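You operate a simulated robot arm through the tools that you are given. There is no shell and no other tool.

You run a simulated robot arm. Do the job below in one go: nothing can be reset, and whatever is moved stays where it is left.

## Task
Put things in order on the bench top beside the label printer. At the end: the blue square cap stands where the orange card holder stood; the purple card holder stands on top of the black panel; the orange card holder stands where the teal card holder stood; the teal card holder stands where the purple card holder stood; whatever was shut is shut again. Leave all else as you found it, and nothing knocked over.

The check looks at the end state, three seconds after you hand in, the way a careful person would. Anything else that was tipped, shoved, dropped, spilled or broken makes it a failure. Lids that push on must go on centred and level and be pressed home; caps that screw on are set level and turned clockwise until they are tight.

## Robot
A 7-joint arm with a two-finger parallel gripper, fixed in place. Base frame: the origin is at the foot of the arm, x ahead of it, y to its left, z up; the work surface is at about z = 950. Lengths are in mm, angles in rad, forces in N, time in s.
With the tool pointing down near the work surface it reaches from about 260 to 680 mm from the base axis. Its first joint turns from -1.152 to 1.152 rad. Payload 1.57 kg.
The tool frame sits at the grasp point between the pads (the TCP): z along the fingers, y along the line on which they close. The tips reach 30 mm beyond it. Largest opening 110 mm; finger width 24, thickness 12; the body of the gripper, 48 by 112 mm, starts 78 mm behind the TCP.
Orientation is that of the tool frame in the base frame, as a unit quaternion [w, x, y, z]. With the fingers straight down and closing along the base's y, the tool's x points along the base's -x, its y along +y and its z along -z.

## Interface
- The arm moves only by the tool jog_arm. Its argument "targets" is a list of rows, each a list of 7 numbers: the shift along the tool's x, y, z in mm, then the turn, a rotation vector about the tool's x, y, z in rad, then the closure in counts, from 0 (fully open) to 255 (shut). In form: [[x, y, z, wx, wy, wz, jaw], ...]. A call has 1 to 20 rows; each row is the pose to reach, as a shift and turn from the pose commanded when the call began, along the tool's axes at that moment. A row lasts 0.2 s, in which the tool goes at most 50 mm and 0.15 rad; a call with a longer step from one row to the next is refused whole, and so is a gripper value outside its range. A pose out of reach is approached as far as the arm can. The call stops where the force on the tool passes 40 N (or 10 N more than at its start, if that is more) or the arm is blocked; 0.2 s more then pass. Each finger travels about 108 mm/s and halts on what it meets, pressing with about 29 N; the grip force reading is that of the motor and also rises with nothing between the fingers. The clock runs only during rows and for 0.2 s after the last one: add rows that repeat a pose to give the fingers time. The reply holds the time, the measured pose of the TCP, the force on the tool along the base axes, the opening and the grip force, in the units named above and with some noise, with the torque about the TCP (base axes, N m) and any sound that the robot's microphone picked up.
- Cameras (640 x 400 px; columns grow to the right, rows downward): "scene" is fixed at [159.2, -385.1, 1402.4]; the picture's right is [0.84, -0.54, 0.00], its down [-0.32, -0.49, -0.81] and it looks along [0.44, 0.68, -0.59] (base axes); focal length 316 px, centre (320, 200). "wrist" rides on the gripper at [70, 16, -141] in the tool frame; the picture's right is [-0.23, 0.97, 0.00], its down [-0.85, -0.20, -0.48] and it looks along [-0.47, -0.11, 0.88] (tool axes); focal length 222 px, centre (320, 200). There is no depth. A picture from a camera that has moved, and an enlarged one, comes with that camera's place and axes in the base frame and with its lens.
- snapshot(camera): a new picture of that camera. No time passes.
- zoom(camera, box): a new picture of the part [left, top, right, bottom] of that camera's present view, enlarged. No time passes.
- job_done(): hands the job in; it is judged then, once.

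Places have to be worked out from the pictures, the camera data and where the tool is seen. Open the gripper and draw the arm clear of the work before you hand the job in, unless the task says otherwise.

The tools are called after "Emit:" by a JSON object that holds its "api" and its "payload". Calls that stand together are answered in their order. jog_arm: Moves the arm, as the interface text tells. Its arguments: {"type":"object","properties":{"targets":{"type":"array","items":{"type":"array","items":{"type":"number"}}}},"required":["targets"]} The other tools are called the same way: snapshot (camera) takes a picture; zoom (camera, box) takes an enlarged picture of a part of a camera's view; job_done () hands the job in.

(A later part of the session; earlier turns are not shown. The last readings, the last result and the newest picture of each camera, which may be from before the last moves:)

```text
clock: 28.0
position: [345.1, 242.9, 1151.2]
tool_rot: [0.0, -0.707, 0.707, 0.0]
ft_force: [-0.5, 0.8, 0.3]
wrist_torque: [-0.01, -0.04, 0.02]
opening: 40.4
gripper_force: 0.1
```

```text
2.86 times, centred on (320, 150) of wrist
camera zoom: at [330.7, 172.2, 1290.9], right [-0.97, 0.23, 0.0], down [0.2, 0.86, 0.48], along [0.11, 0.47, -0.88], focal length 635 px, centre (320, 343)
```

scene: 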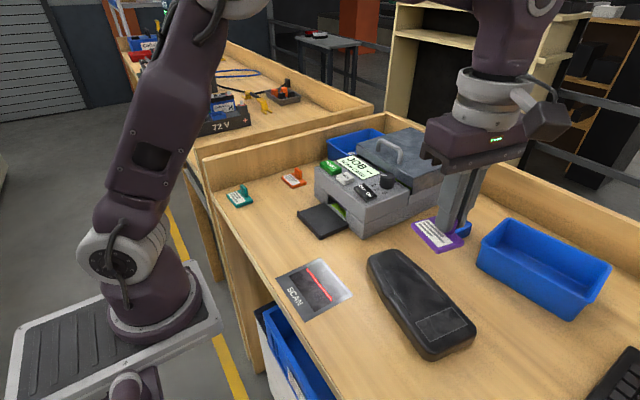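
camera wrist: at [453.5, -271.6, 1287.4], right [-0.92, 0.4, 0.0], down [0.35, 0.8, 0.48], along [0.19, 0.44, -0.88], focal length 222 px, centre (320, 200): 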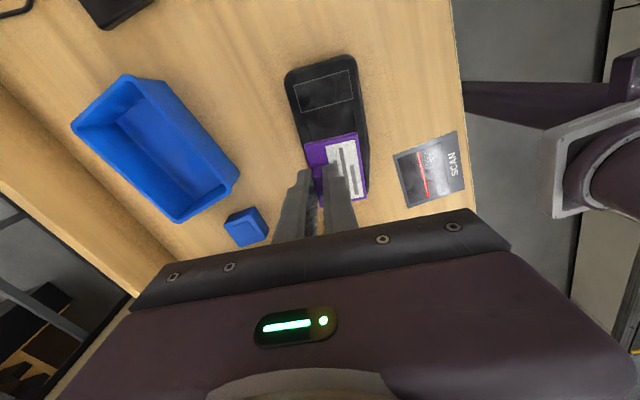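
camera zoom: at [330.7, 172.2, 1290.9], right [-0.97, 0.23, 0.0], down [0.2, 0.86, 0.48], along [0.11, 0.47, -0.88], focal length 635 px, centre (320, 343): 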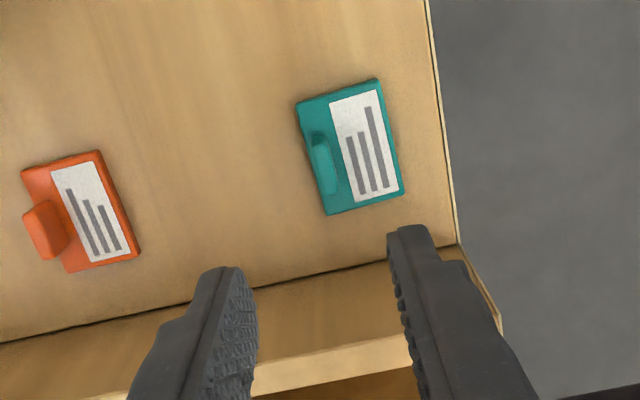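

Purple stands nicely on the panel and the panel hasn't moved. The tool axis projects right onto the teal tab, so I descend to just above grip height and check.

Emit:
{"api": "jog_arm", "payload": {"targets": [[0, 0, 30, 0, 0, 0, 162], [0, 0, 60, 0, 0, 0, 162], [0, 0, 90, 0, 0, 0, 162], [0, 0, 115, 0, 0, 0, 162], [0, 0, 133, 0, 0, 0, 162], [0, 0, 145, 0, 0, 0, 162], [0, 0, 152, 0, 0, 0, 162]]}}

Emit:
{"api": "zoom", "payload": {"camera": "wrist", "box": [240, 100, 400, 220]}}

Emit:
{"api": "zoom", "payload": {"camera": "scene", "box": [205, 145, 315, 215]}}

```text
clock: 29.6
position: [345.6, 242.4, 998.1]
tool_rot: [0.0, -0.707, 0.707, -0.001]
ft_force: [-0.3, 0.1, 0.5]
wrist_torque: [-0.02, 0.02, -0.04]
opening: 40.0
gripper_force: 0.0
```

```text
3.33 times, centred on (320, 160) of wrist
camera zoom: at [329.8, 171.3, 1137.8], right [-0.97, 0.23, 0.0], down [0.2, 0.86, 0.48], along [0.11, 0.47, -0.88], focal length 740 px, centre (320, 333)
```

zoom: 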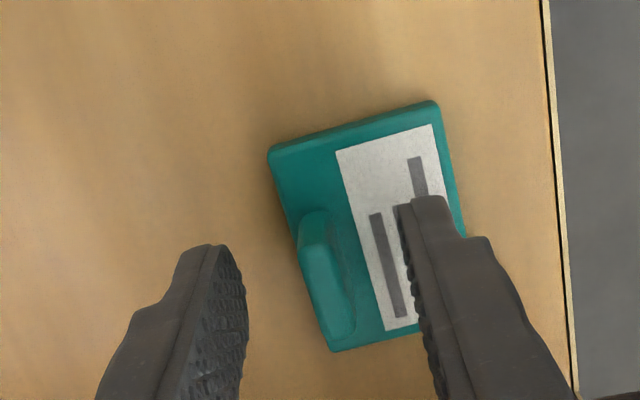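

```text
5.71 times, centred on (260, 180) of scene
camera zoom: at [159.2, -385.1, 1402.4], right [0.84, -0.54, 0.0], down [-0.32, -0.49, -0.81], along [0.44, 0.68, -0.59], focal length 1806 px, centre (663, 314)
```

zoom: 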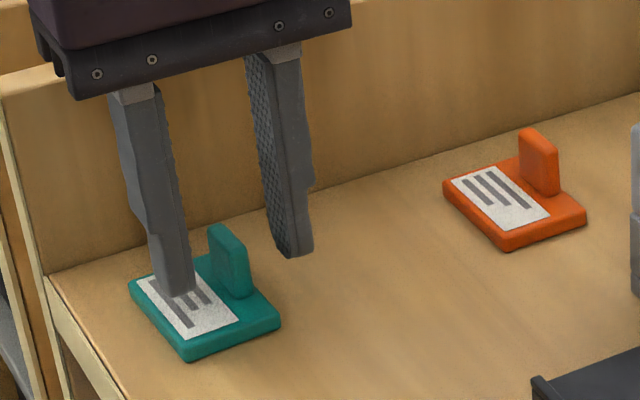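

Good alignment. I lower 4 mm and close on the teal tab.

Emit:
{"api": "jog_arm", "payload": {"targets": [[0, 0, 2, 0, 0, 0, 162], [0, 0, 4, 0, 0, 0, 162], [0, 0, 4, 0, 0, 0, 200], [0, 0, 4, 0, 0, 0, 225], [0, 0, 4, 0, 0, 0, 255], [0, 0, 4, 0, 0, 0, 255], [0, 0, 4, 0, 0, 0, 255]]}}

Emit:
{"api": "zoom", "payload": {"camera": "wrist", "box": [240, 100, 400, 220]}}

Emit:
{"api": "zoom", "payload": {"camera": "scene", "box": [205, 145, 315, 215]}}

```text
clock: 31.2
position: [345.5, 242.4, 994.7]
tool_rot: [0.0, -0.707, 0.707, 0.0]
ft_force: [-0.8, 0.0, 0.0]
wrist_torque: [-0.06, 0.0, -0.01]
opening: 7.7
gripper_force: 27.2
```

```text
3.33 times, centred on (320, 160) of wrist
camera zoom: at [329.5, 171.0, 1133.5], right [-0.97, 0.23, 0.0], down [0.2, 0.85, 0.48], along [0.11, 0.47, -0.88], focal length 740 px, centre (320, 333)
```

zoom: 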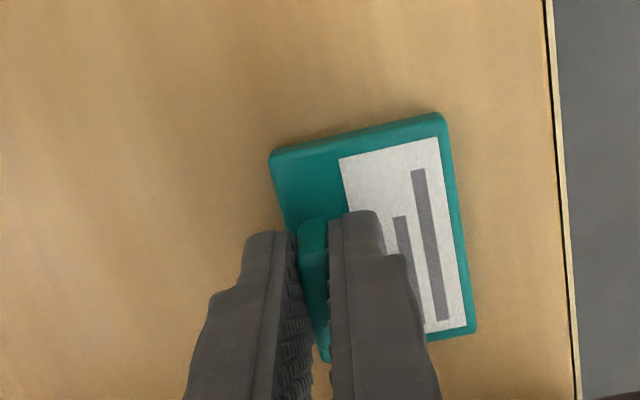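

```text
5.71 times, centred on (260, 180) of scene
camera zoom: at [159.2, -385.1, 1402.4], right [0.84, -0.54, 0.0], down [-0.32, -0.49, -0.81], along [0.44, 0.68, -0.59], focal length 1806 px, centre (663, 314)
```

zoom: 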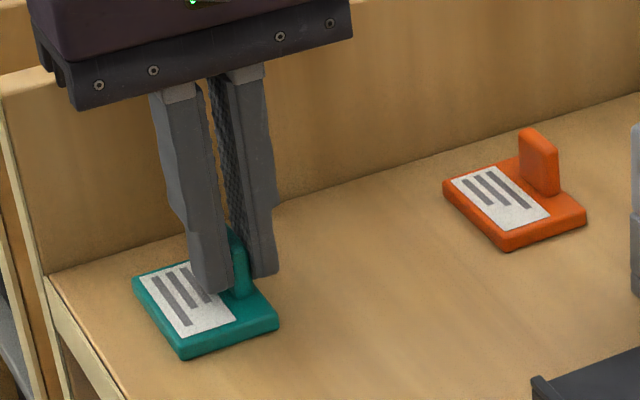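

Teal is gripped. I lift it 70 mm, shift it +73.9 mm in x to the purple holder's old grip pose, and lower to just above the bench.

Emit:
{"api": "jog_arm", "payload": {"targets": [[0, 0, -8, 0, 0, 0, 255], [0, 0, -30, 0, 0, 0, 255], [0, 0, -60, 0, 0, 0, 255], [0, 0, -70, 0, 0, 0, 255], [0, -25, -70, 0, 0, 0, 255], [0, -50, -70, 0, 0, 0, 255], [0.1, -73.9, -70, 0, 0, 0, 255], [0.1, -73.9, -70, 0, 0, 0, 255], [0.1, -73.9, -45, 0, 0, 0, 255], [0.1, -73.9, -25, 0, 0, 0, 255], [0.1, -73.9, -12, 0, 0, 0, 255], [0.1, -73.9, -5, 0, 0, 0, 255]]}}

Emit:
{"api": "zoom", "payload": {"camera": "wrist", "box": [220, 80, 420, 220]}}

Emit:
{"api": "zoom", "payload": {"camera": "scene", "box": [225, 145, 315, 205]}}

```text
clock: 33.8
position: [419.8, 242.3, 999.7]
tool_rot: [-0.001, -0.707, 0.707, 0.001]
ft_force: [0.4, -0.3, -0.6]
wrist_torque: [-0.02, -0.01, -0.01]
opening: 7.8
gripper_force: 27.2
```

```text
2.86 times, centred on (320, 150) of wrist
camera zoom: at [403.3, 171.7, 1139.6], right [-0.97, 0.23, 0.0], down [0.2, 0.86, 0.48], along [0.11, 0.47, -0.88], focal length 635 px, centre (320, 343)
```

zoom: 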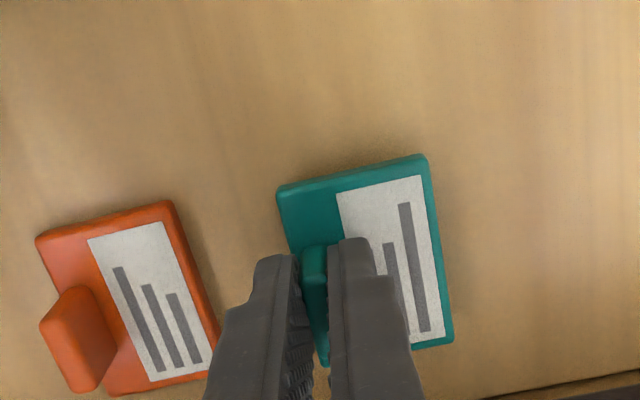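

```text
6.67 times, centred on (270, 175) of scene
camera zoom: at [159.2, -385.1, 1402.4], right [0.84, -0.54, 0.0], down [-0.32, -0.49, -0.81], along [0.44, 0.68, -0.59], focal length 2107 px, centre (653, 367)
```

zoom: 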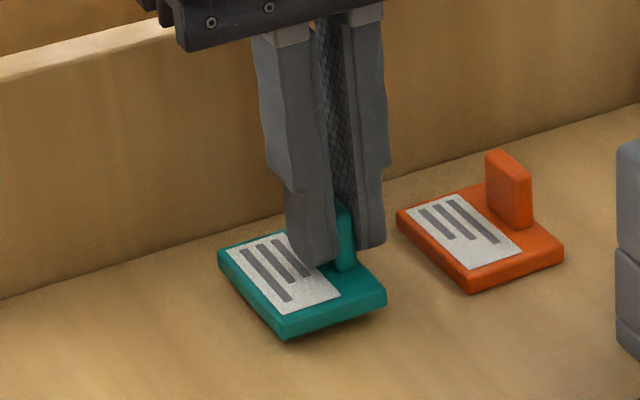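

Teal hovers 5 mm over the purple spot. I lower slowly to touch.

Emit:
{"api": "jog_arm", "payload": {"targets": [[0, 0, 2, 0, 0, 0, 255], [0, 0, 4, 0, 0, 0, 255], [0, 0, 4.7, 0, 0, 0, 255], [0, 0, 4.7, 0, 0, 0, 255]]}}

```text
clock: 34.8
position: [419.6, 243.1, 996.7]
tool_rot: [0.0, -0.707, 0.707, 0.0]
ft_force: [0.2, 0.0, 0.2]
wrist_torque: [0.0, 0.02, 0.02]
opening: 7.9
gripper_force: 26.6
```

Emit:
{"api": "jog_arm", "payload": {"targets": [[0, 0, 0.6, 0, 0, 0, 255], [0, 0, 1.0, 0, 0, 0, 255], [0, 0, 1.0, 0, 0, 0, 255]]}}

```text
clock: 35.6
position: [419.2, 242.1, 994.1]
tool_rot: [0.001, -0.707, 0.707, 0.0]
ft_force: [-1.6, 0.8, 12.4]
wrist_torque: [-0.02, 0.12, -0.01]
opening: 7.7
gripper_force: 27.0
```

Contact (12 N). I ease up slightly and open the fingers.

Emit:
{"api": "jog_arm", "payload": {"targets": [[0, 0, -0.6, 0, 0, 0, 255], [0, 0, -0.6, 0, 0, 0, 255], [0, 0, -0.6, 0, 0, 0, 225], [0, 0, -0.6, 0, 0, 0, 200], [0, 0, -0.6, 0, 0, 0, 170], [0, 0, -0.6, 0, 0, 0, 162], [0, 0, -0.6, 0, 0, 0, 162]]}}

Emit:
{"api": "zoom", "payload": {"camera": "wrist", "box": [220, 80, 420, 220]}}

Emit:
{"api": "zoom", "payload": {"camera": "scene", "box": [225, 145, 315, 205]}}

```text
clock: 37.2
position: [419.0, 240.6, 993.8]
tool_rot: [0.001, 0.707, -0.707, 0.0]
ft_force: [-0.1, 0.3, -0.7]
wrist_torque: [0.02, 0.01, 0.0]
opening: 40.4
gripper_force: 0.1
```

```text
2.86 times, centred on (320, 150) of wrist
camera zoom: at [403.2, 171.1, 1133.5], right [-0.97, 0.23, 0.0], down [0.2, 0.85, 0.48], along [0.11, 0.47, -0.88], focal length 635 px, centre (320, 343)
```

zoom: 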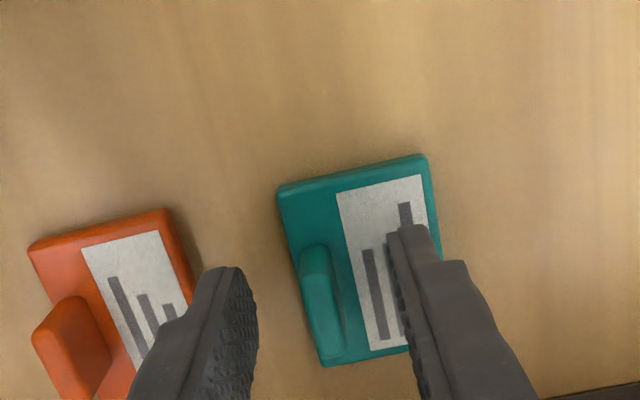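

```text
6.67 times, centred on (270, 175) of scene
camera zoom: at [159.2, -385.1, 1402.4], right [0.84, -0.54, 0.0], down [-0.32, -0.49, -0.81], along [0.44, 0.68, -0.59], focal length 2107 px, centre (653, 367)
```

zoom: 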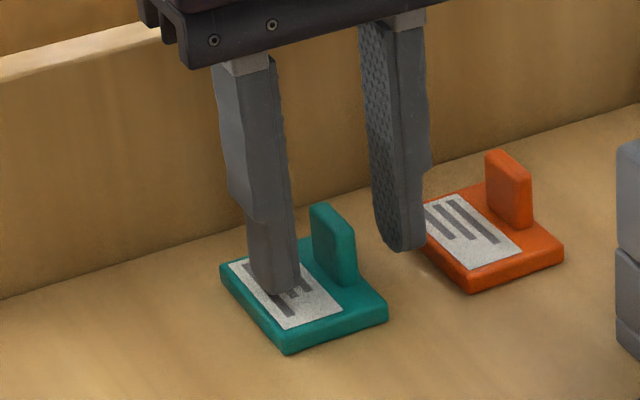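

Teal stands within about 1 mm of where purple was. I rise and move above the orange holder.

Emit:
{"api": "jog_arm", "payload": {"targets": [[0, 0, -10, 0, 0, 0, 162], [0, 0, -35, 0, 0, 0, 162], [0, 0, -65, 0, 0, 0, 162], [0, 0, -80, 0, 0, 0, 162], [0.3, -25, -80, 0, 0, 0, 162], [0.5, -50, -80, 0, 0, 0, 162], [0.7, -75.1, -80, 0, 0, 0, 162], [0.7, -75.1, -80, 0, 0, 0, 162]]}}

Emit:
{"api": "snapshot", "payload": {"camera": "wrist"}}

Emit:
{"api": "zoom", "payload": {"camera": "wrist", "box": [220, 80, 420, 220]}}

Emit:
{"api": "zoom", "payload": {"camera": "scene", "box": [215, 115, 375, 215]}}

```text
clock: 39.0
position: [495.9, 242.1, 1073.5]
tool_rot: [0.0, -0.707, 0.707, 0.0]
ft_force: [-0.7, 0.0, -0.5]
wrist_torque: [0.02, -0.03, 0.01]
opening: 40.0
gripper_force: 0.0
```

```text
taken
camera wrist: at [480.0, 171.8, 1212.5], right [-0.97, 0.23, 0.0], down [0.2, 0.86, 0.48], along [0.11, 0.47, -0.88], focal length 222 px, centre (320, 200)
```

wrist: 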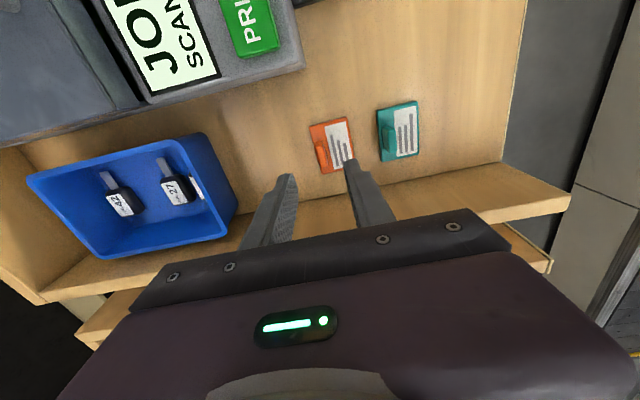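

```text
2.86 times, centred on (320, 150) of wrist
camera zoom: at [480.0, 171.8, 1212.5], right [-0.97, 0.23, 0.0], down [0.2, 0.86, 0.48], along [0.11, 0.47, -0.88], focal length 635 px, centre (320, 343)
```

zoom: 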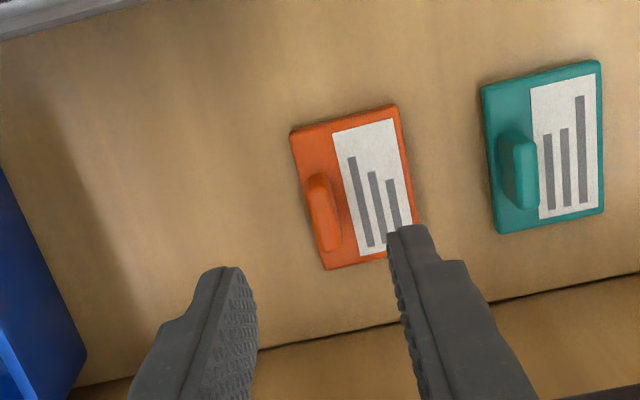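

```text
4.00 times, centred on (295, 165) of scene
camera zoom: at [159.2, -385.1, 1402.4], right [0.84, -0.54, 0.0], down [-0.32, -0.49, -0.81], along [0.44, 0.68, -0.59], focal length 1264 px, centre (420, 340)
```

zoom: 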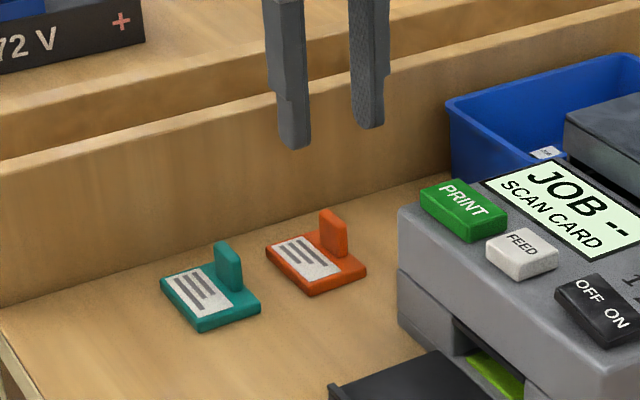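

Aligned to about 1 mm (I'll shift 0.7 mm in -x). I descend to the orange tab and close.

Emit:
{"api": "jog_arm", "payload": {"targets": [[0, 0.7, 20, 0, 0, 0, 162], [0, 0.7, 40, 0, 0, 0, 162], [0, 0.7, 58, 0, 0, 0, 162], [0, 0.7, 70, 0, 0, 0, 162], [0, 0.7, 76, 0, 0, 0, 162], [0, 0.7, 79.9, 0, 0, 0, 162], [0, 0.7, 79.9, 0, 0, 0, 162]]}}

Emit:
{"api": "zoom", "payload": {"camera": "wrist", "box": [220, 80, 420, 220]}}

Emit:
{"api": "zoom", "payload": {"camera": "scene", "box": [225, 145, 325, 205]}}

```text
clock: 40.6
position: [493.6, 239.7, 994.8]
tool_rot: [0.0, 0.707, -0.707, 0.0]
ft_force: [0.1, 0.5, -0.3]
wrist_torque: [0.02, 0.02, 0.0]
opening: 40.1
gripper_force: 0.0
```

```text
2.86 times, centred on (320, 150) of wrist
camera zoom: at [477.4, 170.1, 1133.7], right [-0.97, 0.23, 0.0], down [0.2, 0.86, 0.48], along [0.11, 0.47, -0.88], focal length 635 px, centre (320, 343)
```

zoom: 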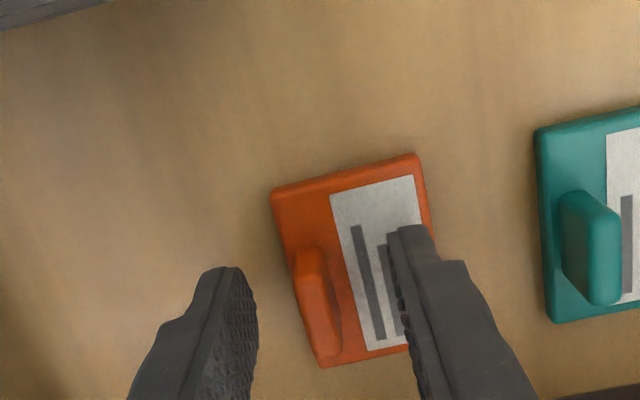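

```text
6.40 times, centred on (275, 175) of scene
camera zoom: at [159.2, -385.1, 1402.4], right [0.84, -0.54, 0.0], down [-0.32, -0.49, -0.81], along [0.44, 0.68, -0.59], focal length 2023 px, centre (608, 360)
```

zoom: 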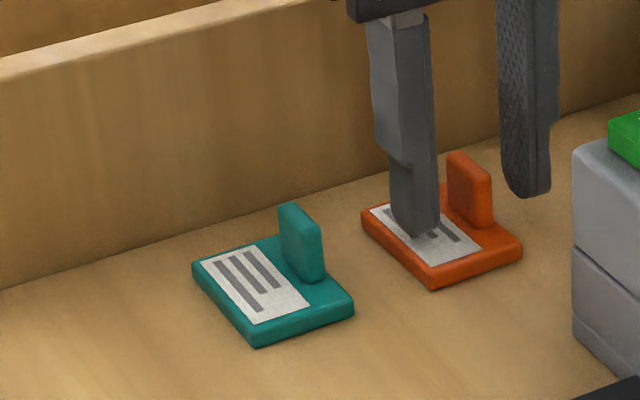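

Compared with how teal sat after release, orange's tab is about 2 mm to the +x side of the tool centre. I shift 1.6 mm and close.

Emit:
{"api": "jog_arm", "payload": {"targets": [[0, -1.6, 0, 0, 0, 0, 162], [0, -1.6, 0, 0, 0, 0, 200], [0, -1.6, 0, 0, 0, 0, 225], [0, -1.6, 0, 0, 0, 0, 255], [0, -1.6, 0, 0, 0, 0, 255], [0, -1.6, 0, 0, 0, 0, 255]]}}

Emit:
{"api": "zoom", "payload": {"camera": "wrist", "box": [220, 80, 420, 220]}}

Emit:
{"api": "zoom", "payload": {"camera": "scene", "box": [225, 145, 325, 205]}}

```text
clock: 42.0
position: [494.1, 240.8, 994.2]
tool_rot: [0.001, 0.708, -0.707, 0.0]
ft_force: [-0.4, 0.1, 1.0]
wrist_torque: [-0.03, -0.02, -0.01]
opening: 7.6
gripper_force: 27.0
```

```text
2.86 times, centred on (320, 150) of wrist
camera zoom: at [478.5, 170.1, 1133.6], right [-0.97, 0.23, 0.0], down [0.2, 0.85, 0.48], along [0.11, 0.47, -0.88], focal length 635 px, centre (320, 343)
```

zoom: 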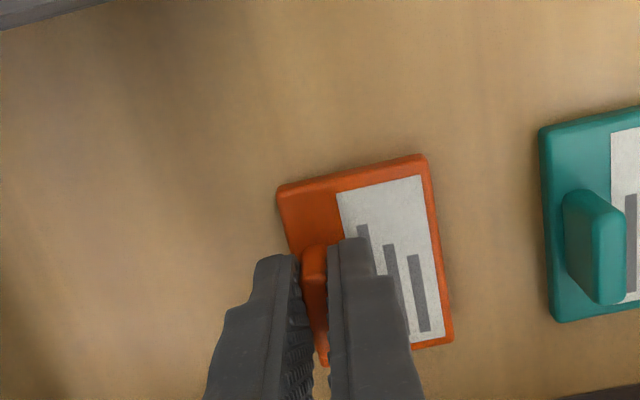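

```text
6.40 times, centred on (275, 175) of scene
camera zoom: at [159.2, -385.1, 1402.4], right [0.84, -0.54, 0.0], down [-0.32, -0.49, -0.81], along [0.44, 0.68, -0.59], focal length 2023 px, centre (608, 360)
```

zoom: 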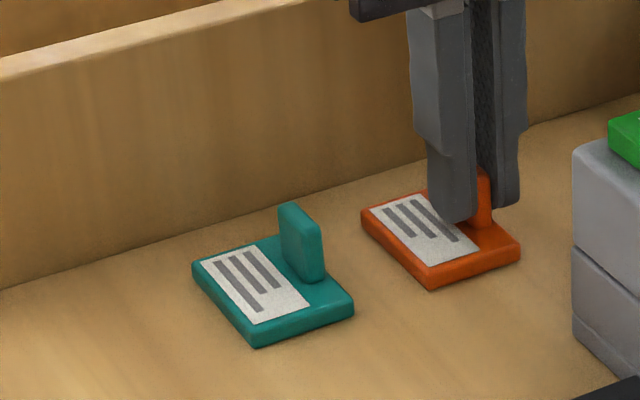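

Orange is gripped without displacement. I lift it 110 mm (clearing teal), move -149.9 mm in x to teal's old grip pose, and lower to 5 mm above the bench.

Emit:
{"api": "jog_arm", "payload": {"targets": [[0, 0, -8, 0, 0, 0, 255], [0, 0, -30, 0, 0, 0, 255], [0, 0, -60, 0, 0, 0, 255], [0, 0, -90, 0, 0, 0, 255], [0, 0, -110, 0, 0, 0, 255], [-0.1, 25, -110, 0, 0, 0, 255], [-0.3, 50, -110, 0, 0, 0, 255], [-0.4, 75, -110, 0, 0, 0, 255], [-0.5, 100, -110, 0, 0, 0, 255], [-0.7, 125, -110, 0, 0, 0, 255], [-0.8, 149.9, -110, 0, 0, 0, 255], [-0.8, 149.9, -110, 0, 0, 0, 255], [-0.8, 149.9, -80, 0, 0, 0, 255], [-0.8, 149.9, -50, 0, 0, 0, 255], [-0.8, 149.9, -25, 0, 0, 0, 255], [-0.8, 149.9, -12, 0, 0, 0, 255], [-0.8, 149.9, -5, 0, 0, 0, 255]]}}

Emit:
{"api": "zoom", "payload": {"camera": "wrist", "box": [220, 80, 420, 220]}}

Emit:
{"api": "zoom", "payload": {"camera": "scene", "box": [205, 145, 315, 215]}}

```text
clock: 45.6
position: [344.1, 242.3, 1000.3]
tool_rot: [-0.001, -0.707, 0.707, 0.0]
ft_force: [0.4, 0.2, -0.9]
wrist_torque: [0.0, 0.02, 0.01]
opening: 7.8
gripper_force: 26.6
```

```text
2.86 times, centred on (320, 150) of wrist
camera zoom: at [328.6, 171.3, 1138.7], right [-0.97, 0.23, 0.0], down [0.2, 0.86, 0.48], along [0.11, 0.47, -0.88], focal length 635 px, centre (320, 343)
```

zoom: 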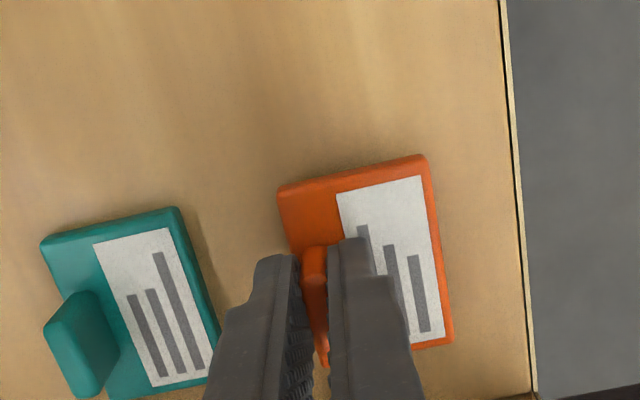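

```text
5.71 times, centred on (260, 180) of scene
camera zoom: at [159.2, -385.1, 1402.4], right [0.84, -0.54, 0.0], down [-0.32, -0.49, -0.81], along [0.44, 0.68, -0.59], focal length 1806 px, centre (663, 314)
```

zoom: 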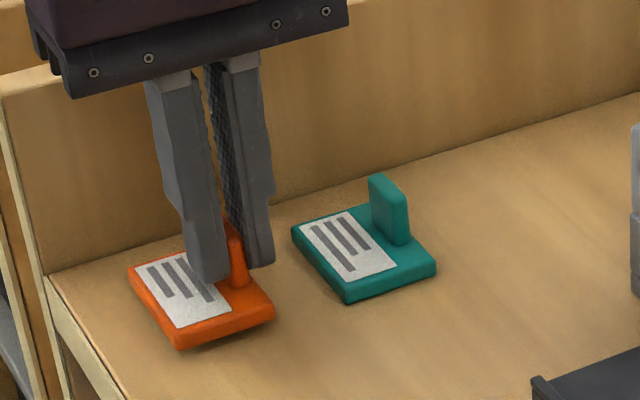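

Predicted touchdown is about 2 mm short in x compared with the original teal outline, so I correct by +2 mm while lowering to touch.

Emit:
{"api": "jog_arm", "payload": {"targets": [[0, -2, 2, 0, 0, 0, 255], [0, -2, 4, 0, 0, 0, 255], [0, -2, 5, 0, 0, 0, 255], [0, -2, 5.6, 0, 0, 0, 255], [0, -2, 5.6, 0, 0, 0, 255]]}}

Emit:
{"api": "zoom", "payload": {"camera": "scene", "box": [205, 145, 315, 215]}}

```text
clock: 46.8
position: [348.3, 242.4, 994.3]
tool_rot: [0.0, 0.708, -0.706, 0.0]
ft_force: [-1.0, -2.9, 12.1]
wrist_torque: [-0.09, 0.08, 0.02]
opening: 8.1
gripper_force: 26.7
```

```text
5.71 times, centred on (260, 180) of scene
camera zoom: at [159.0, -385.3, 1402.4], right [0.84, -0.54, 0.0], down [-0.32, -0.49, -0.81], along [0.44, 0.68, -0.59], focal length 1806 px, centre (663, 314)
```

zoom: 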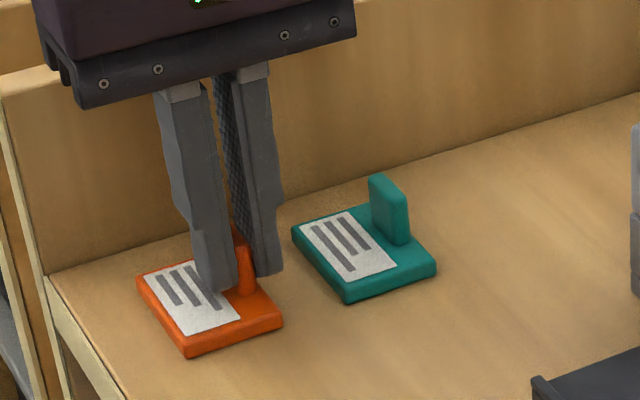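

Touchdown is 2–3 mm past the original teal outline. I lift slightly and nudge back about 1.8 mm in x and 1 mm in y.

Emit:
{"api": "jog_arm", "payload": {"targets": [[0, 0, -2, 0, 0, 0, 255], [1, 1.8, -2, 0, 0, 0, 255], [1, 1.8, -1, 0, 0, 0, 255], [1, 1.8, -0.2, 0, 0, 0, 255], [1, 1.8, -0.2, 0, 0, 0, 255]]}}

Emit:
{"api": "zoom", "payload": {"camera": "scene", "box": [205, 145, 315, 215]}}

```text
clock: 48.0
position: [344.9, 239.8, 993.2]
tool_rot: [0.0, -0.707, 0.707, 0.0]
ft_force: [-0.7, -0.3, 10.4]
wrist_torque: [-0.01, 0.11, -0.04]
opening: 8.1
gripper_force: 27.2
```

```text
5.71 times, centred on (260, 180) of scene
camera zoom: at [159.0, -385.2, 1402.4], right [0.84, -0.54, 0.0], down [-0.32, -0.49, -0.81], along [0.44, 0.68, -0.59], focal length 1806 px, centre (663, 314)
```

zoom: 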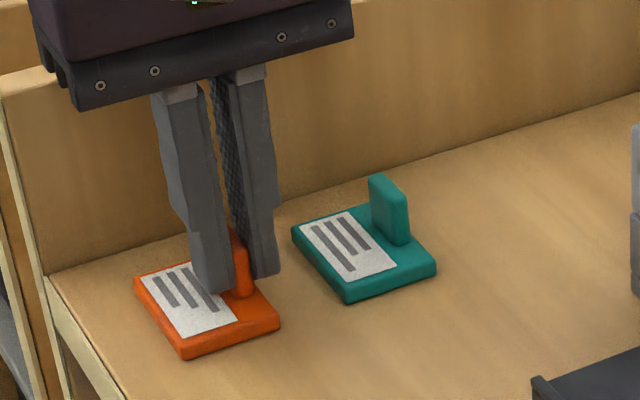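

Now it matches teal's old outline to about 1 mm. I ease pressure and release.

Emit:
{"api": "jog_arm", "payload": {"targets": [[0, 0, -0.5, 0, 0, 0, 255], [0, 0, -0.5, 0, 0, 0, 255], [0, 0, -0.5, 0, 0, 0, 225], [0, 0, -0.5, 0, 0, 0, 200], [0, 0, -0.5, 0, 0, 0, 170], [0, 0, -0.5, 0, 0, 0, 162], [0, 0, -0.5, 0, 0, 0, 162]]}}

Emit:
{"api": "zoom", "payload": {"camera": "wrist", "box": [220, 80, 420, 220]}}

Emit:
{"api": "zoom", "payload": {"camera": "scene", "box": [205, 145, 315, 215]}}

```text
clock: 49.6
position: [344.2, 240.7, 994.0]
tool_rot: [0.0, 0.707, -0.707, 0.001]
ft_force: [0.4, -0.2, 0.6]
wrist_torque: [-0.02, -0.01, 0.0]
opening: 40.1
gripper_force: 0.2
```

```text
2.86 times, centred on (320, 150) of wrist
camera zoom: at [329.4, 170.0, 1133.9], right [-0.97, 0.23, 0.0], down [0.2, 0.85, 0.48], along [0.11, 0.47, -0.88], focal length 635 px, centre (320, 343)
```

zoom: 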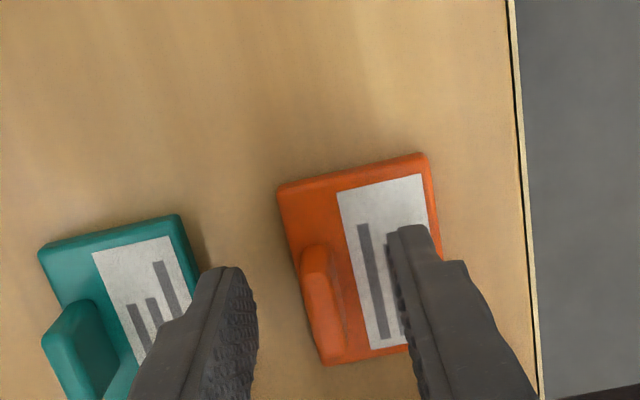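

```text
5.71 times, centred on (260, 180) of scene
camera zoom: at [159.2, -385.1, 1402.4], right [0.84, -0.54, 0.0], down [-0.32, -0.49, -0.81], along [0.44, 0.68, -0.59], focal length 1806 px, centre (663, 314)
```

zoom: 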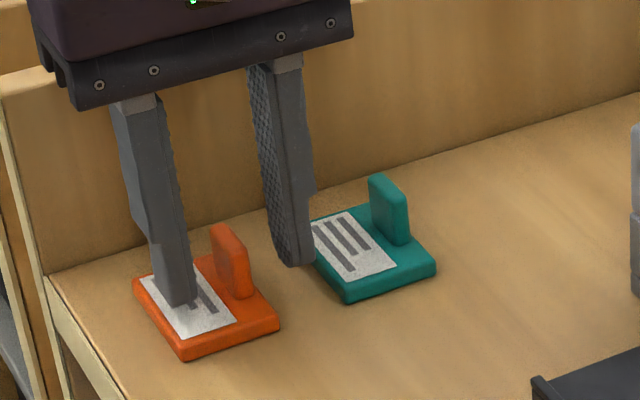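

Orange stands in teal's old place. From the scene view the blue cap measures about 52 × 52 × 34 mm, centred near (665, -112), square to the axes. I rise and go around the printer's front, turning the tool back so the fingers close along y.

Emit:
{"api": "jog_arm", "payload": {"targets": [[0, 0, -15, 0, 0, 0, 162], [0, 0, -50, 0, 0, 0, 162], [0, 0, -90, 0, 0, 0, 162], [0, 0, -130, 0, 0, 0, 130], [0, 0, -156, 0, 0, 0, 93], [27.4, -7.7, -156, 0, 0, 0.1428, 93], [54.8, -15.4, -156, 0, 0, 0.2856, 93], [82.1, -23.2, -156, 0, 0, 0.4284, 93], [109.5, -30.9, -156, 0, 0, 0.5712, 93], [136.9, -38.6, -156, 0, 0, 0.714, 93], [164.3, -46.3, -156, 0, 0, 0.8568, 93], [191.7, -54, -156, 0, 0, 0.9996, 93], [219.1, -61.7, -156, 0, 0, 1.1424, 93], [246.4, -69.5, -156, 0, 0, 1.2852, 93], [273.8, -77.2, -156, 0, 0, 1.428, 93], [301.2, -84.9, -156, 0, 0, 1.5708, 93], [301.2, -84.9, -156, 0, 0, 1.5708, 93]]}}

Emit:
{"api": "snapshot", "payload": {"camera": "scene"}}

Emit:
{"api": "snapshot", "payload": {"camera": "wrist"}}

```text
clock: 53.2
position: [430.4, -62.0, 1150.3]
tool_rot: [0.0, 0.002, 1.0, 0.001]
ft_force: [0.1, 0.4, -0.1]
wrist_torque: [0.01, 0.04, -0.02]
opening: 69.9
gripper_force: 0.1
```

```text
taken
```

scene: 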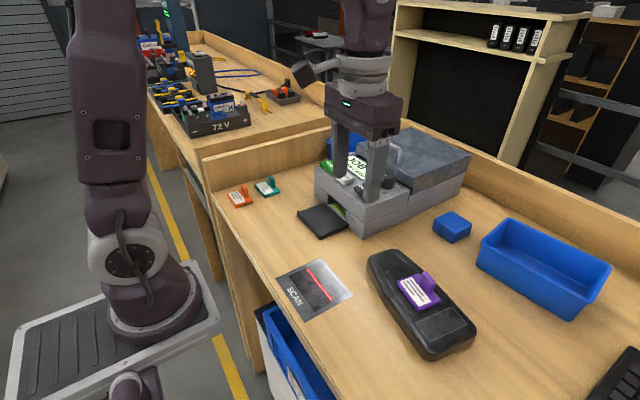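

```text
taken
camera wrist: at [361.4, -46.3, 1289.6], right [0.23, 0.97, 0.0], down [0.85, -0.2, 0.48], along [0.47, -0.11, -0.88], focal length 222 px, centre (320, 200)
```

wrist: 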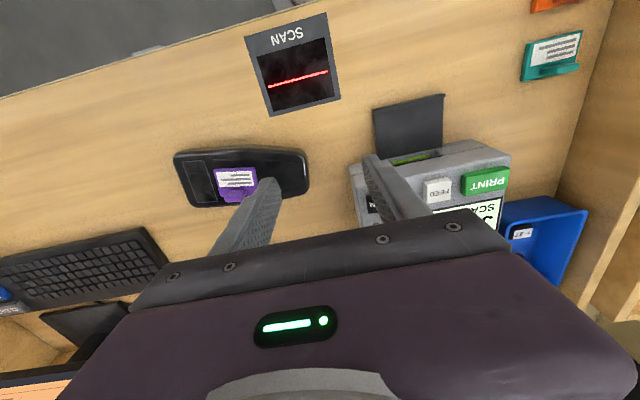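

All good. Next I move forward over the clear bench towards the cap for a close look.

Emit:
{"api": "jog_arm", "payload": {"targets": [[-26, -10, 0, 0, 0, 0, 93], [-52, -20, 5, 0, 0, 0, 93], [-78, -30, 10, 0, 0, 0, 93], [-104, -40, 18, 0, 0, 0, 93], [-130, -46, 25, 0, 0, 0, 93], [-156, -50, 33, 0, 0, 0, 93], [-180, -52, 40, 0, 0, 0, 93], [-180, -52, 40, 0, 0, 0, 93]]}}

Emit:
{"api": "snapshot", "payload": {"camera": "wrist"}}

Emit:
{"api": "zoom", "payload": {"camera": "wrist", "box": [240, 100, 440, 225]}}

Emit:
{"api": "snapshot", "payload": {"camera": "scene"}}

```text
clock: 55.0
position: [609.9, -111.5, 1111.0]
tool_rot: [0.0, 0.0, 1.0, 0.0]
ft_force: [0.7, -0.3, -0.5]
wrist_torque: [0.0, -0.01, 0.0]
opening: 69.8
gripper_force: 0.1
```

```text
taken
camera wrist: at [542.1, -96.6, 1250.5], right [0.23, 0.97, 0.0], down [0.86, -0.2, 0.48], along [0.47, -0.11, -0.88], focal length 222 px, centre (320, 200)
```

wrist: 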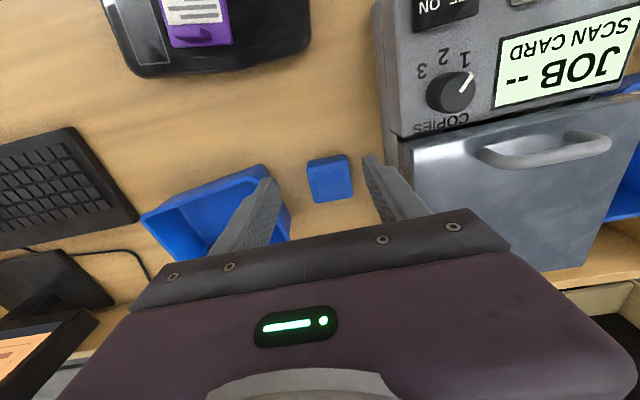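

```text
3.20 times, centred on (340, 162) of wrist
camera zoom: at [542.1, -96.6, 1250.5], right [0.23, 0.97, 0.0], down [0.86, -0.2, 0.48], along [0.47, -0.11, -0.88], focal length 711 px, centre (256, 320)
```

zoom: 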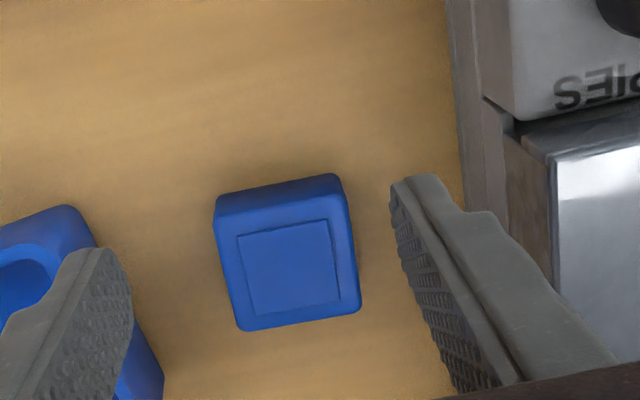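

```text
taken
```

scene: 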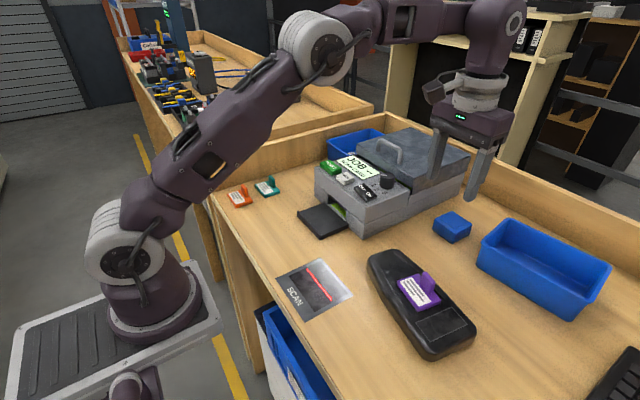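

The cap centre computes to (664, -111.5), nearly square to the axes. I go to x ≈ 658, y ≈ -111.5 at a hover of z = 1045 with a 66 mm opening and check clearance to the bin.

Emit:
{"api": "jog_arm", "payload": {"targets": [[-20, 0.3, 10, 0, 0, 0, 102], [-40, 0.5, 25, 0, 0, 0, 102], [-48, 0.5, 45, 0, 0, 0, 102], [-48, 0.5, 60, 0, 0, 0, 102], [-48, 0.5, 65, 0, 0, 0, 102], [-48, 0.5, 65, 0, 0, 0, 102]]}}

Emit:
{"api": "snapshot", "payload": {"camera": "wrist"}}

Emit:
{"api": "zoom", "payload": {"camera": "wrist", "box": [220, 100, 420, 225]}}

Emit:
{"api": "zoom", "payload": {"camera": "scene", "box": [390, 150, 530, 270]}}

```text
clock: 56.4
position: [658.0, -112.8, 1045.7]
tool_rot: [0.0, 0.001, 1.0, -0.001]
ft_force: [-0.7, -1.0, 0.1]
wrist_torque: [0.02, -0.01, 0.01]
opening: 66.2
gripper_force: 0.0
out of reach, approached as far as the arm can: row 2
```

```text
taken
camera wrist: at [589.5, -96.9, 1184.5], right [0.23, 0.97, 0.0], down [0.85, -0.2, 0.48], along [0.47, -0.11, -0.88], focal length 222 px, centre (320, 200)
```

wrist: 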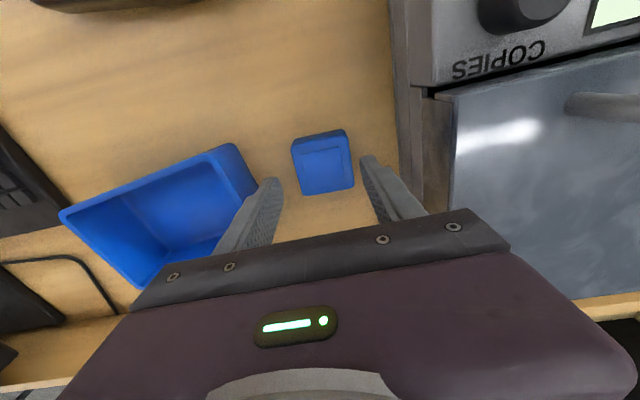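

```text
3.20 times, centred on (320, 162) of wrist
camera zoom: at [589.5, -96.9, 1184.5], right [0.23, 0.97, 0.0], down [0.85, -0.2, 0.48], along [0.47, -0.11, -0.88], focal length 711 px, centre (320, 320)
```

zoom: 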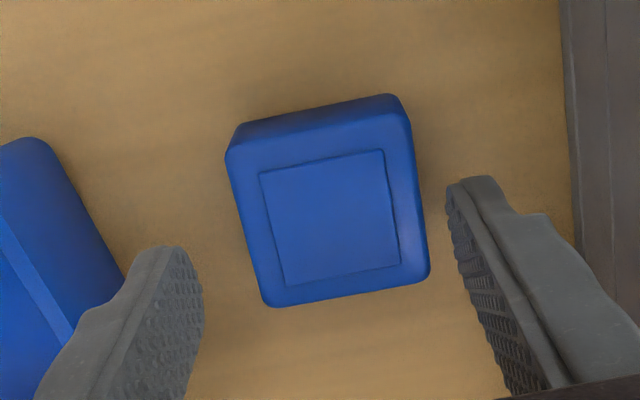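

```text
3.33 times, centred on (460, 210) of scene
camera zoom: at [159.2, -385.1, 1402.4], right [0.84, -0.54, 0.0], down [-0.32, -0.49, -0.81], along [0.44, 0.68, -0.59], focal length 1054 px, centre (-147, 167)
```

zoom: 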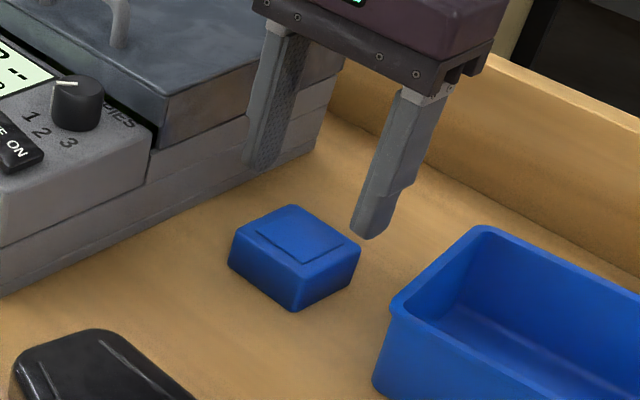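

The cap sits +2 mm in y from the tool axis; both fingers clear it and the bin. I correct and descend to grip height (tips about 6 mm above the bench).

Emit:
{"api": "jog_arm", "payload": {"targets": [[0, 1.8, 5, 0, 0, 0, 102], [0, 1.8, 20, 0, 0, 0, 102], [0, 1.8, 35, 0, 0, 0, 102], [0, 1.8, 47, 0, 0, 0, 102], [0, 1.8, 55, 0, 0, 0, 102], [0, 1.8, 58, 0, 0, 0, 102], [0, 1.8, 58, 0, 0, 0, 102]]}}

Emit:
{"api": "zoom", "payload": {"camera": "wrist", "box": [220, 100, 420, 225]}}

Emit:
{"api": "zoom", "payload": {"camera": "scene", "box": [390, 150, 530, 270]}}

```text
clock: 58.0
position: [658.5, -110.3, 988.0]
tool_rot: [0.0, 0.0, 1.0, 0.0]
ft_force: [0.0, 0.0, -0.4]
wrist_torque: [0.01, -0.02, -0.01]
opening: 66.0
gripper_force: 0.1
```

```text
3.20 times, centred on (320, 162) of wrist
camera zoom: at [588.9, -95.0, 1127.0], right [0.23, 0.97, 0.0], down [0.85, -0.2, 0.48], along [0.47, -0.11, -0.88], focal length 711 px, centre (320, 320)
```

zoom: 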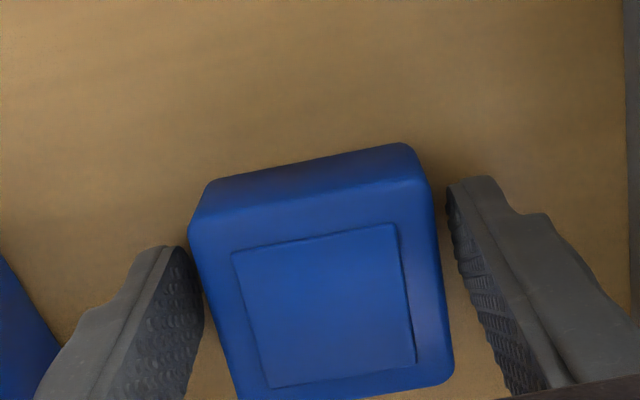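

```text
3.33 times, centred on (460, 210) of scene
camera zoom: at [159.2, -385.1, 1402.4], right [0.84, -0.54, 0.0], down [-0.32, -0.49, -0.81], along [0.44, 0.68, -0.59], focal length 1054 px, centre (-147, 167)
```

zoom: 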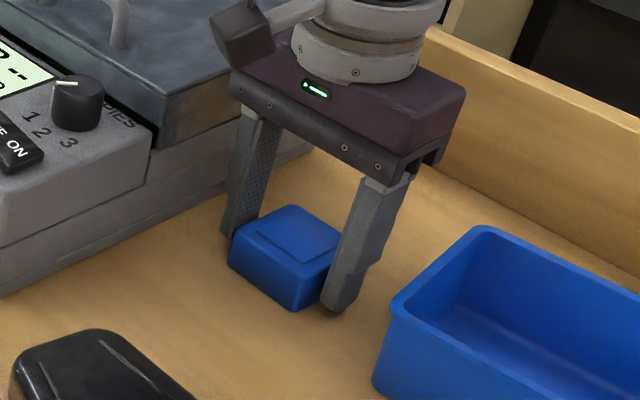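

The fingers straddle the cap evenly. I close the gripper.

Emit:
{"api": "jog_arm", "payload": {"targets": [[0, 0, 0, 0, 0, 0, 118], [0, 0, 0, 0, 0, 0, 130], [0, 0, 0, 0, 0, 0, 150], [0, 0, 0, 0, 0, 0, 200], [0, 0, 0, 0, 0, 0, 255], [0, 0, 0, 0, 0, 0, 255]]}}

Emit:
{"api": "zoom", "payload": {"camera": "wrist", "box": [220, 100, 420, 225]}}

Emit:
{"api": "zoom", "payload": {"camera": "scene", "box": [390, 150, 530, 270]}}

```text
clock: 59.4
position: [658.0, -110.5, 986.9]
tool_rot: [0.0, 0.0, 1.0, 0.0]
ft_force: [0.7, -0.1, 0.4]
wrist_torque: [-0.01, 0.01, -0.02]
opening: 55.3
gripper_force: 29.0
```

```text
3.20 times, centred on (320, 162) of wrist
camera zoom: at [588.9, -95.1, 1127.1], right [0.23, 0.97, 0.0], down [0.85, -0.2, 0.48], along [0.47, -0.11, -0.88], focal length 711 px, centre (320, 320)
```

zoom: 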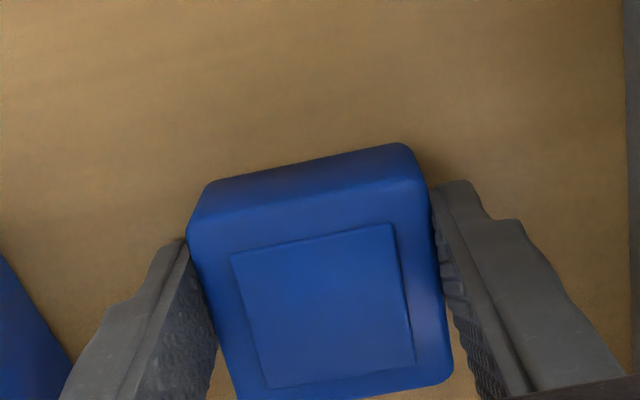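

```text
3.33 times, centred on (460, 210) of scene
camera zoom: at [159.2, -385.1, 1402.4], right [0.84, -0.54, 0.0], down [-0.32, -0.49, -0.81], along [0.44, 0.68, -0.59], focal length 1054 px, centre (-147, 167)
```

zoom: 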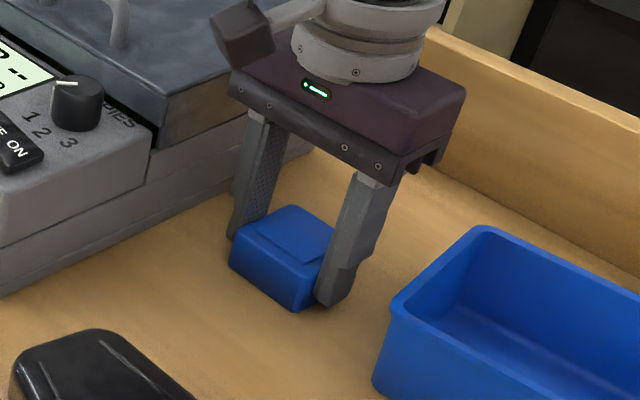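

The cap is gripped (55 mm wide). I lift it, drawing it back toward the arm as it rises since reach shrinks with height, and carry it to the clear area in front of the printer.

Emit:
{"api": "jog_arm", "payload": {"targets": [[0, 0, -5, 0, 0, 0, 255], [0, 0, -15, 0, 0, 0, 255], [0, 0, -35, 0, 0, 0, 255], [15, 0, -55, 0, 0, 0, 255], [35, 0, -75, 0, 0, 0, 255], [60, 0, -95, 0, 0, 0, 255], [88, 0, -115, 0, 0, 0, 255], [118, 0, -135, 0, 0, 0, 255], [150, 0, -150, 0, 0, 0, 255], [185, 5, -160, 0, 0, 0, 255], [215, 20, -163, 0, 0, 0, 255], [228, 50, -163, 0, 0, 0, 255], [228, 50, -163, 0, 0, 0, 255]]}}

Emit:
{"api": "snapshot", "payload": {"camera": "wrist"}}

Emit:
{"api": "snapshot", "payload": {"camera": "scene"}}

```text
clock: 62.2
position: [430.8, -60.1, 1150.0]
tool_rot: [-0.001, 0.0, 1.0, 0.0]
ft_force: [-0.2, 1.0, -0.6]
wrist_torque: [-0.01, 0.02, 0.02]
opening: 55.2
gripper_force: 29.0
```

```text
taken
camera wrist: at [361.7, -43.6, 1289.7], right [0.23, 0.97, 0.0], down [0.85, -0.2, 0.48], along [0.47, -0.11, -0.88], focal length 222 px, centre (320, 200)
```

wrist: 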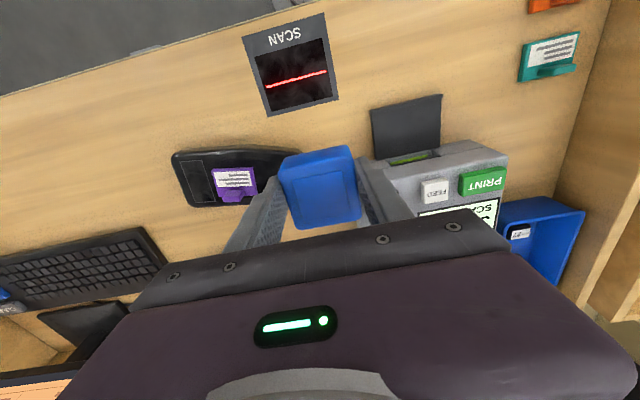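

```text
taken
```

scene: 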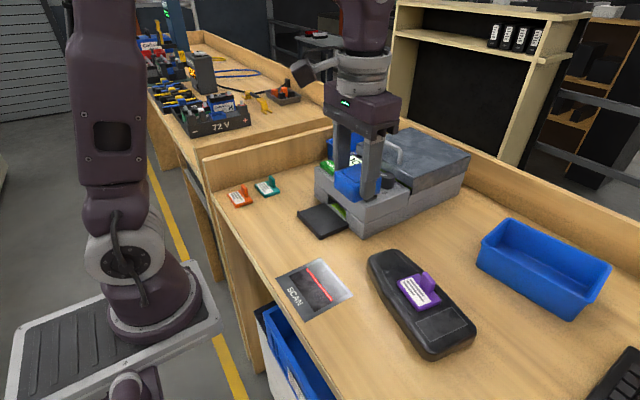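

Held securely. I carry it past the printer's front to above the vacant orange spot.

Emit:
{"api": "jog_arm", "payload": {"targets": [[0, 30, 0, 0, 0, 0, 255], [0, 60, 0, 0, 0, 0, 255], [0, 90, 0, 0, 0, 0, 255], [0, 120, 0, 0, 0, 0, 255], [0, 150, 0, 0, 0, 0, 255], [0, 180, 0, 0, 0, 0, 255], [0, 210, 0, 0, 0, 0, 255], [-10, 240, 0, 0, 0, 0, 255], [-25, 268, 0, 0, 0, 0, 255], [-38, 288, 0, 0, 0, 0, 255], [-45.8, 302.5, 0, 0, 0, 0, 255], [-45.8, 302.5, 0, 0, 0, 0, 255]]}}

Emit:
{"api": "snapshot", "payload": {"camera": "wrist"}}

Emit:
{"api": "snapshot", "payload": {"camera": "scene"}}

```text
clock: 64.8
position: [476.2, 242.9, 1151.9]
tool_rot: [0.001, 0.001, 1.0, 0.0]
ft_force: [0.7, -0.5, -1.3]
wrist_torque: [0.02, 0.04, -0.01]
opening: 55.3
gripper_force: 29.6
```

```text
taken
camera wrist: at [406.2, 258.3, 1291.3], right [0.23, 0.97, 0.0], down [0.85, -0.2, 0.48], along [0.47, -0.11, -0.88], focal length 222 px, centre (320, 200)
```

wrist: 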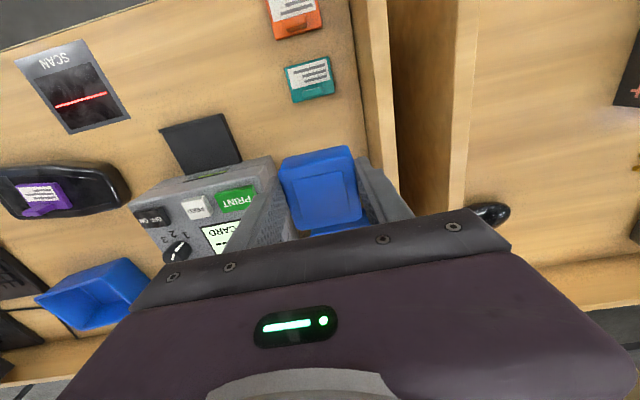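

```text
taken
```

scene: 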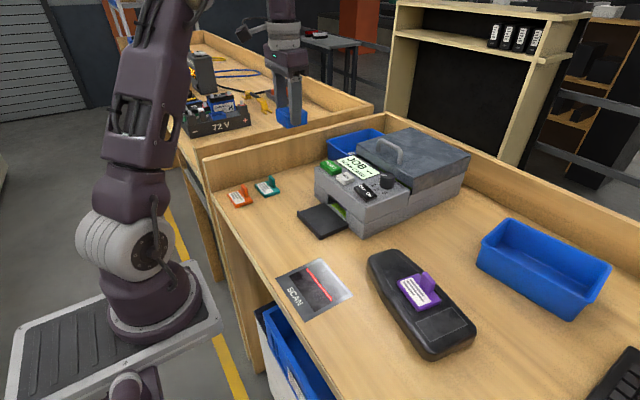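

I check the clearance to the side wall before lowering.

Emit:
{"api": "zoom", "payload": {"camera": "wrist", "box": [240, 60, 440, 240]}}

Emit:
{"api": "zoom", "payload": {"camera": "scene", "box": [200, 90, 360, 210]}}

```text
2.22 times, centred on (340, 150) of wrist
camera zoom: at [406.2, 258.3, 1291.3], right [0.23, 0.97, 0.0], down [0.85, -0.2, 0.48], along [0.47, -0.11, -0.88], focal length 494 px, centre (276, 311)
```

zoom: 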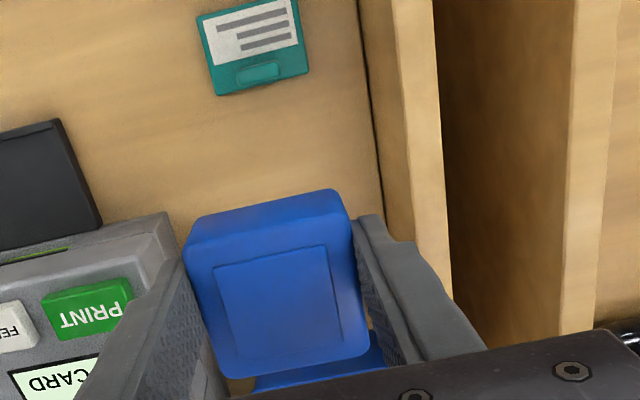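

```text
3.33 times, centred on (280, 150) of scene
camera zoom: at [159.2, -385.1, 1402.4], right [0.84, -0.54, 0.0], down [-0.32, -0.49, -0.81], along [0.44, 0.68, -0.59], focal length 1054 px, centre (453, 367)
```

zoom: 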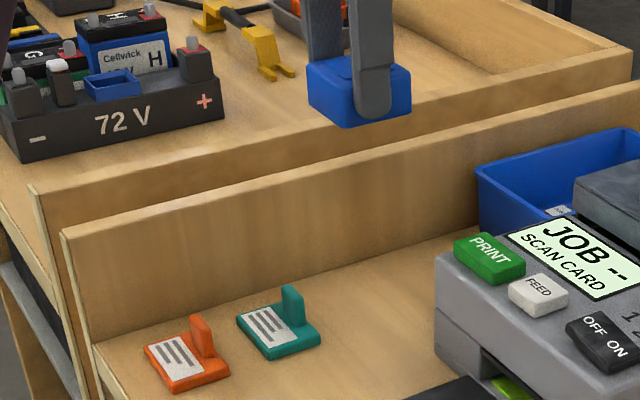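

Wall top is at about z = 1054 and y = 308, so the fingers (outer at 283) and the gripper body (bottom at 1065) clear it. I lower the cap to about 6 mm above the bench.

Emit:
{"api": "jog_arm", "payload": {"targets": [[0, 0, 30, 0, 0, 0, 255], [0, 0, 60, 0, 0, 0, 255], [0, 0, 88, 0, 0, 0, 255], [0, 0, 112, 0, 0, 0, 255], [0, 0, 132, 0, 0, 0, 255], [0, 0, 146, 0, 0, 0, 255], [0, 0, 154, 0, 0, 0, 255], [0, 0, 157, 0, 0, 0, 255], [0, 0, 157, 0, 0, 0, 255]]}}

Emit:
{"api": "zoom", "payload": {"camera": "wrist", "box": [220, 60, 420, 220]}}

Emit:
{"api": "zoom", "payload": {"camera": "scene", "box": [225, 145, 325, 205]}}

```text
clock: 66.8
position: [476.2, 242.0, 993.2]
tool_rot: [0.0, 0.0, 1.0, 0.0]
ft_force: [0.6, 0.4, -0.1]
wrist_torque: [0.04, 0.0, 0.0]
opening: 55.3
gripper_force: 28.7
```

```text
2.50 times, centred on (320, 140) of wrist
camera zoom: at [406.7, 257.9, 1132.8], right [0.23, 0.97, 0.0], down [0.85, -0.2, 0.48], along [0.47, -0.11, -0.88], focal length 555 px, centre (320, 350)
```

zoom: 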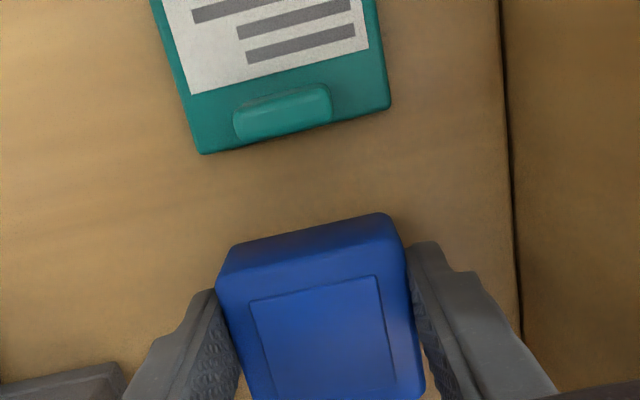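

```text
6.40 times, centred on (275, 175) of scene
camera zoom: at [159.2, -385.1, 1402.4], right [0.84, -0.54, 0.0], down [-0.32, -0.49, -0.81], along [0.44, 0.68, -0.59], focal length 2023 px, centre (608, 360)
```

zoom: 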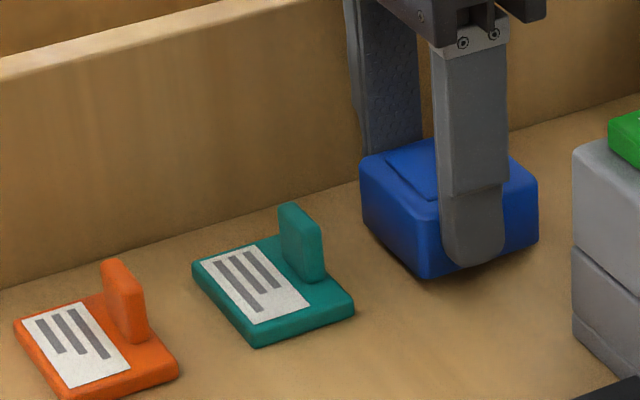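

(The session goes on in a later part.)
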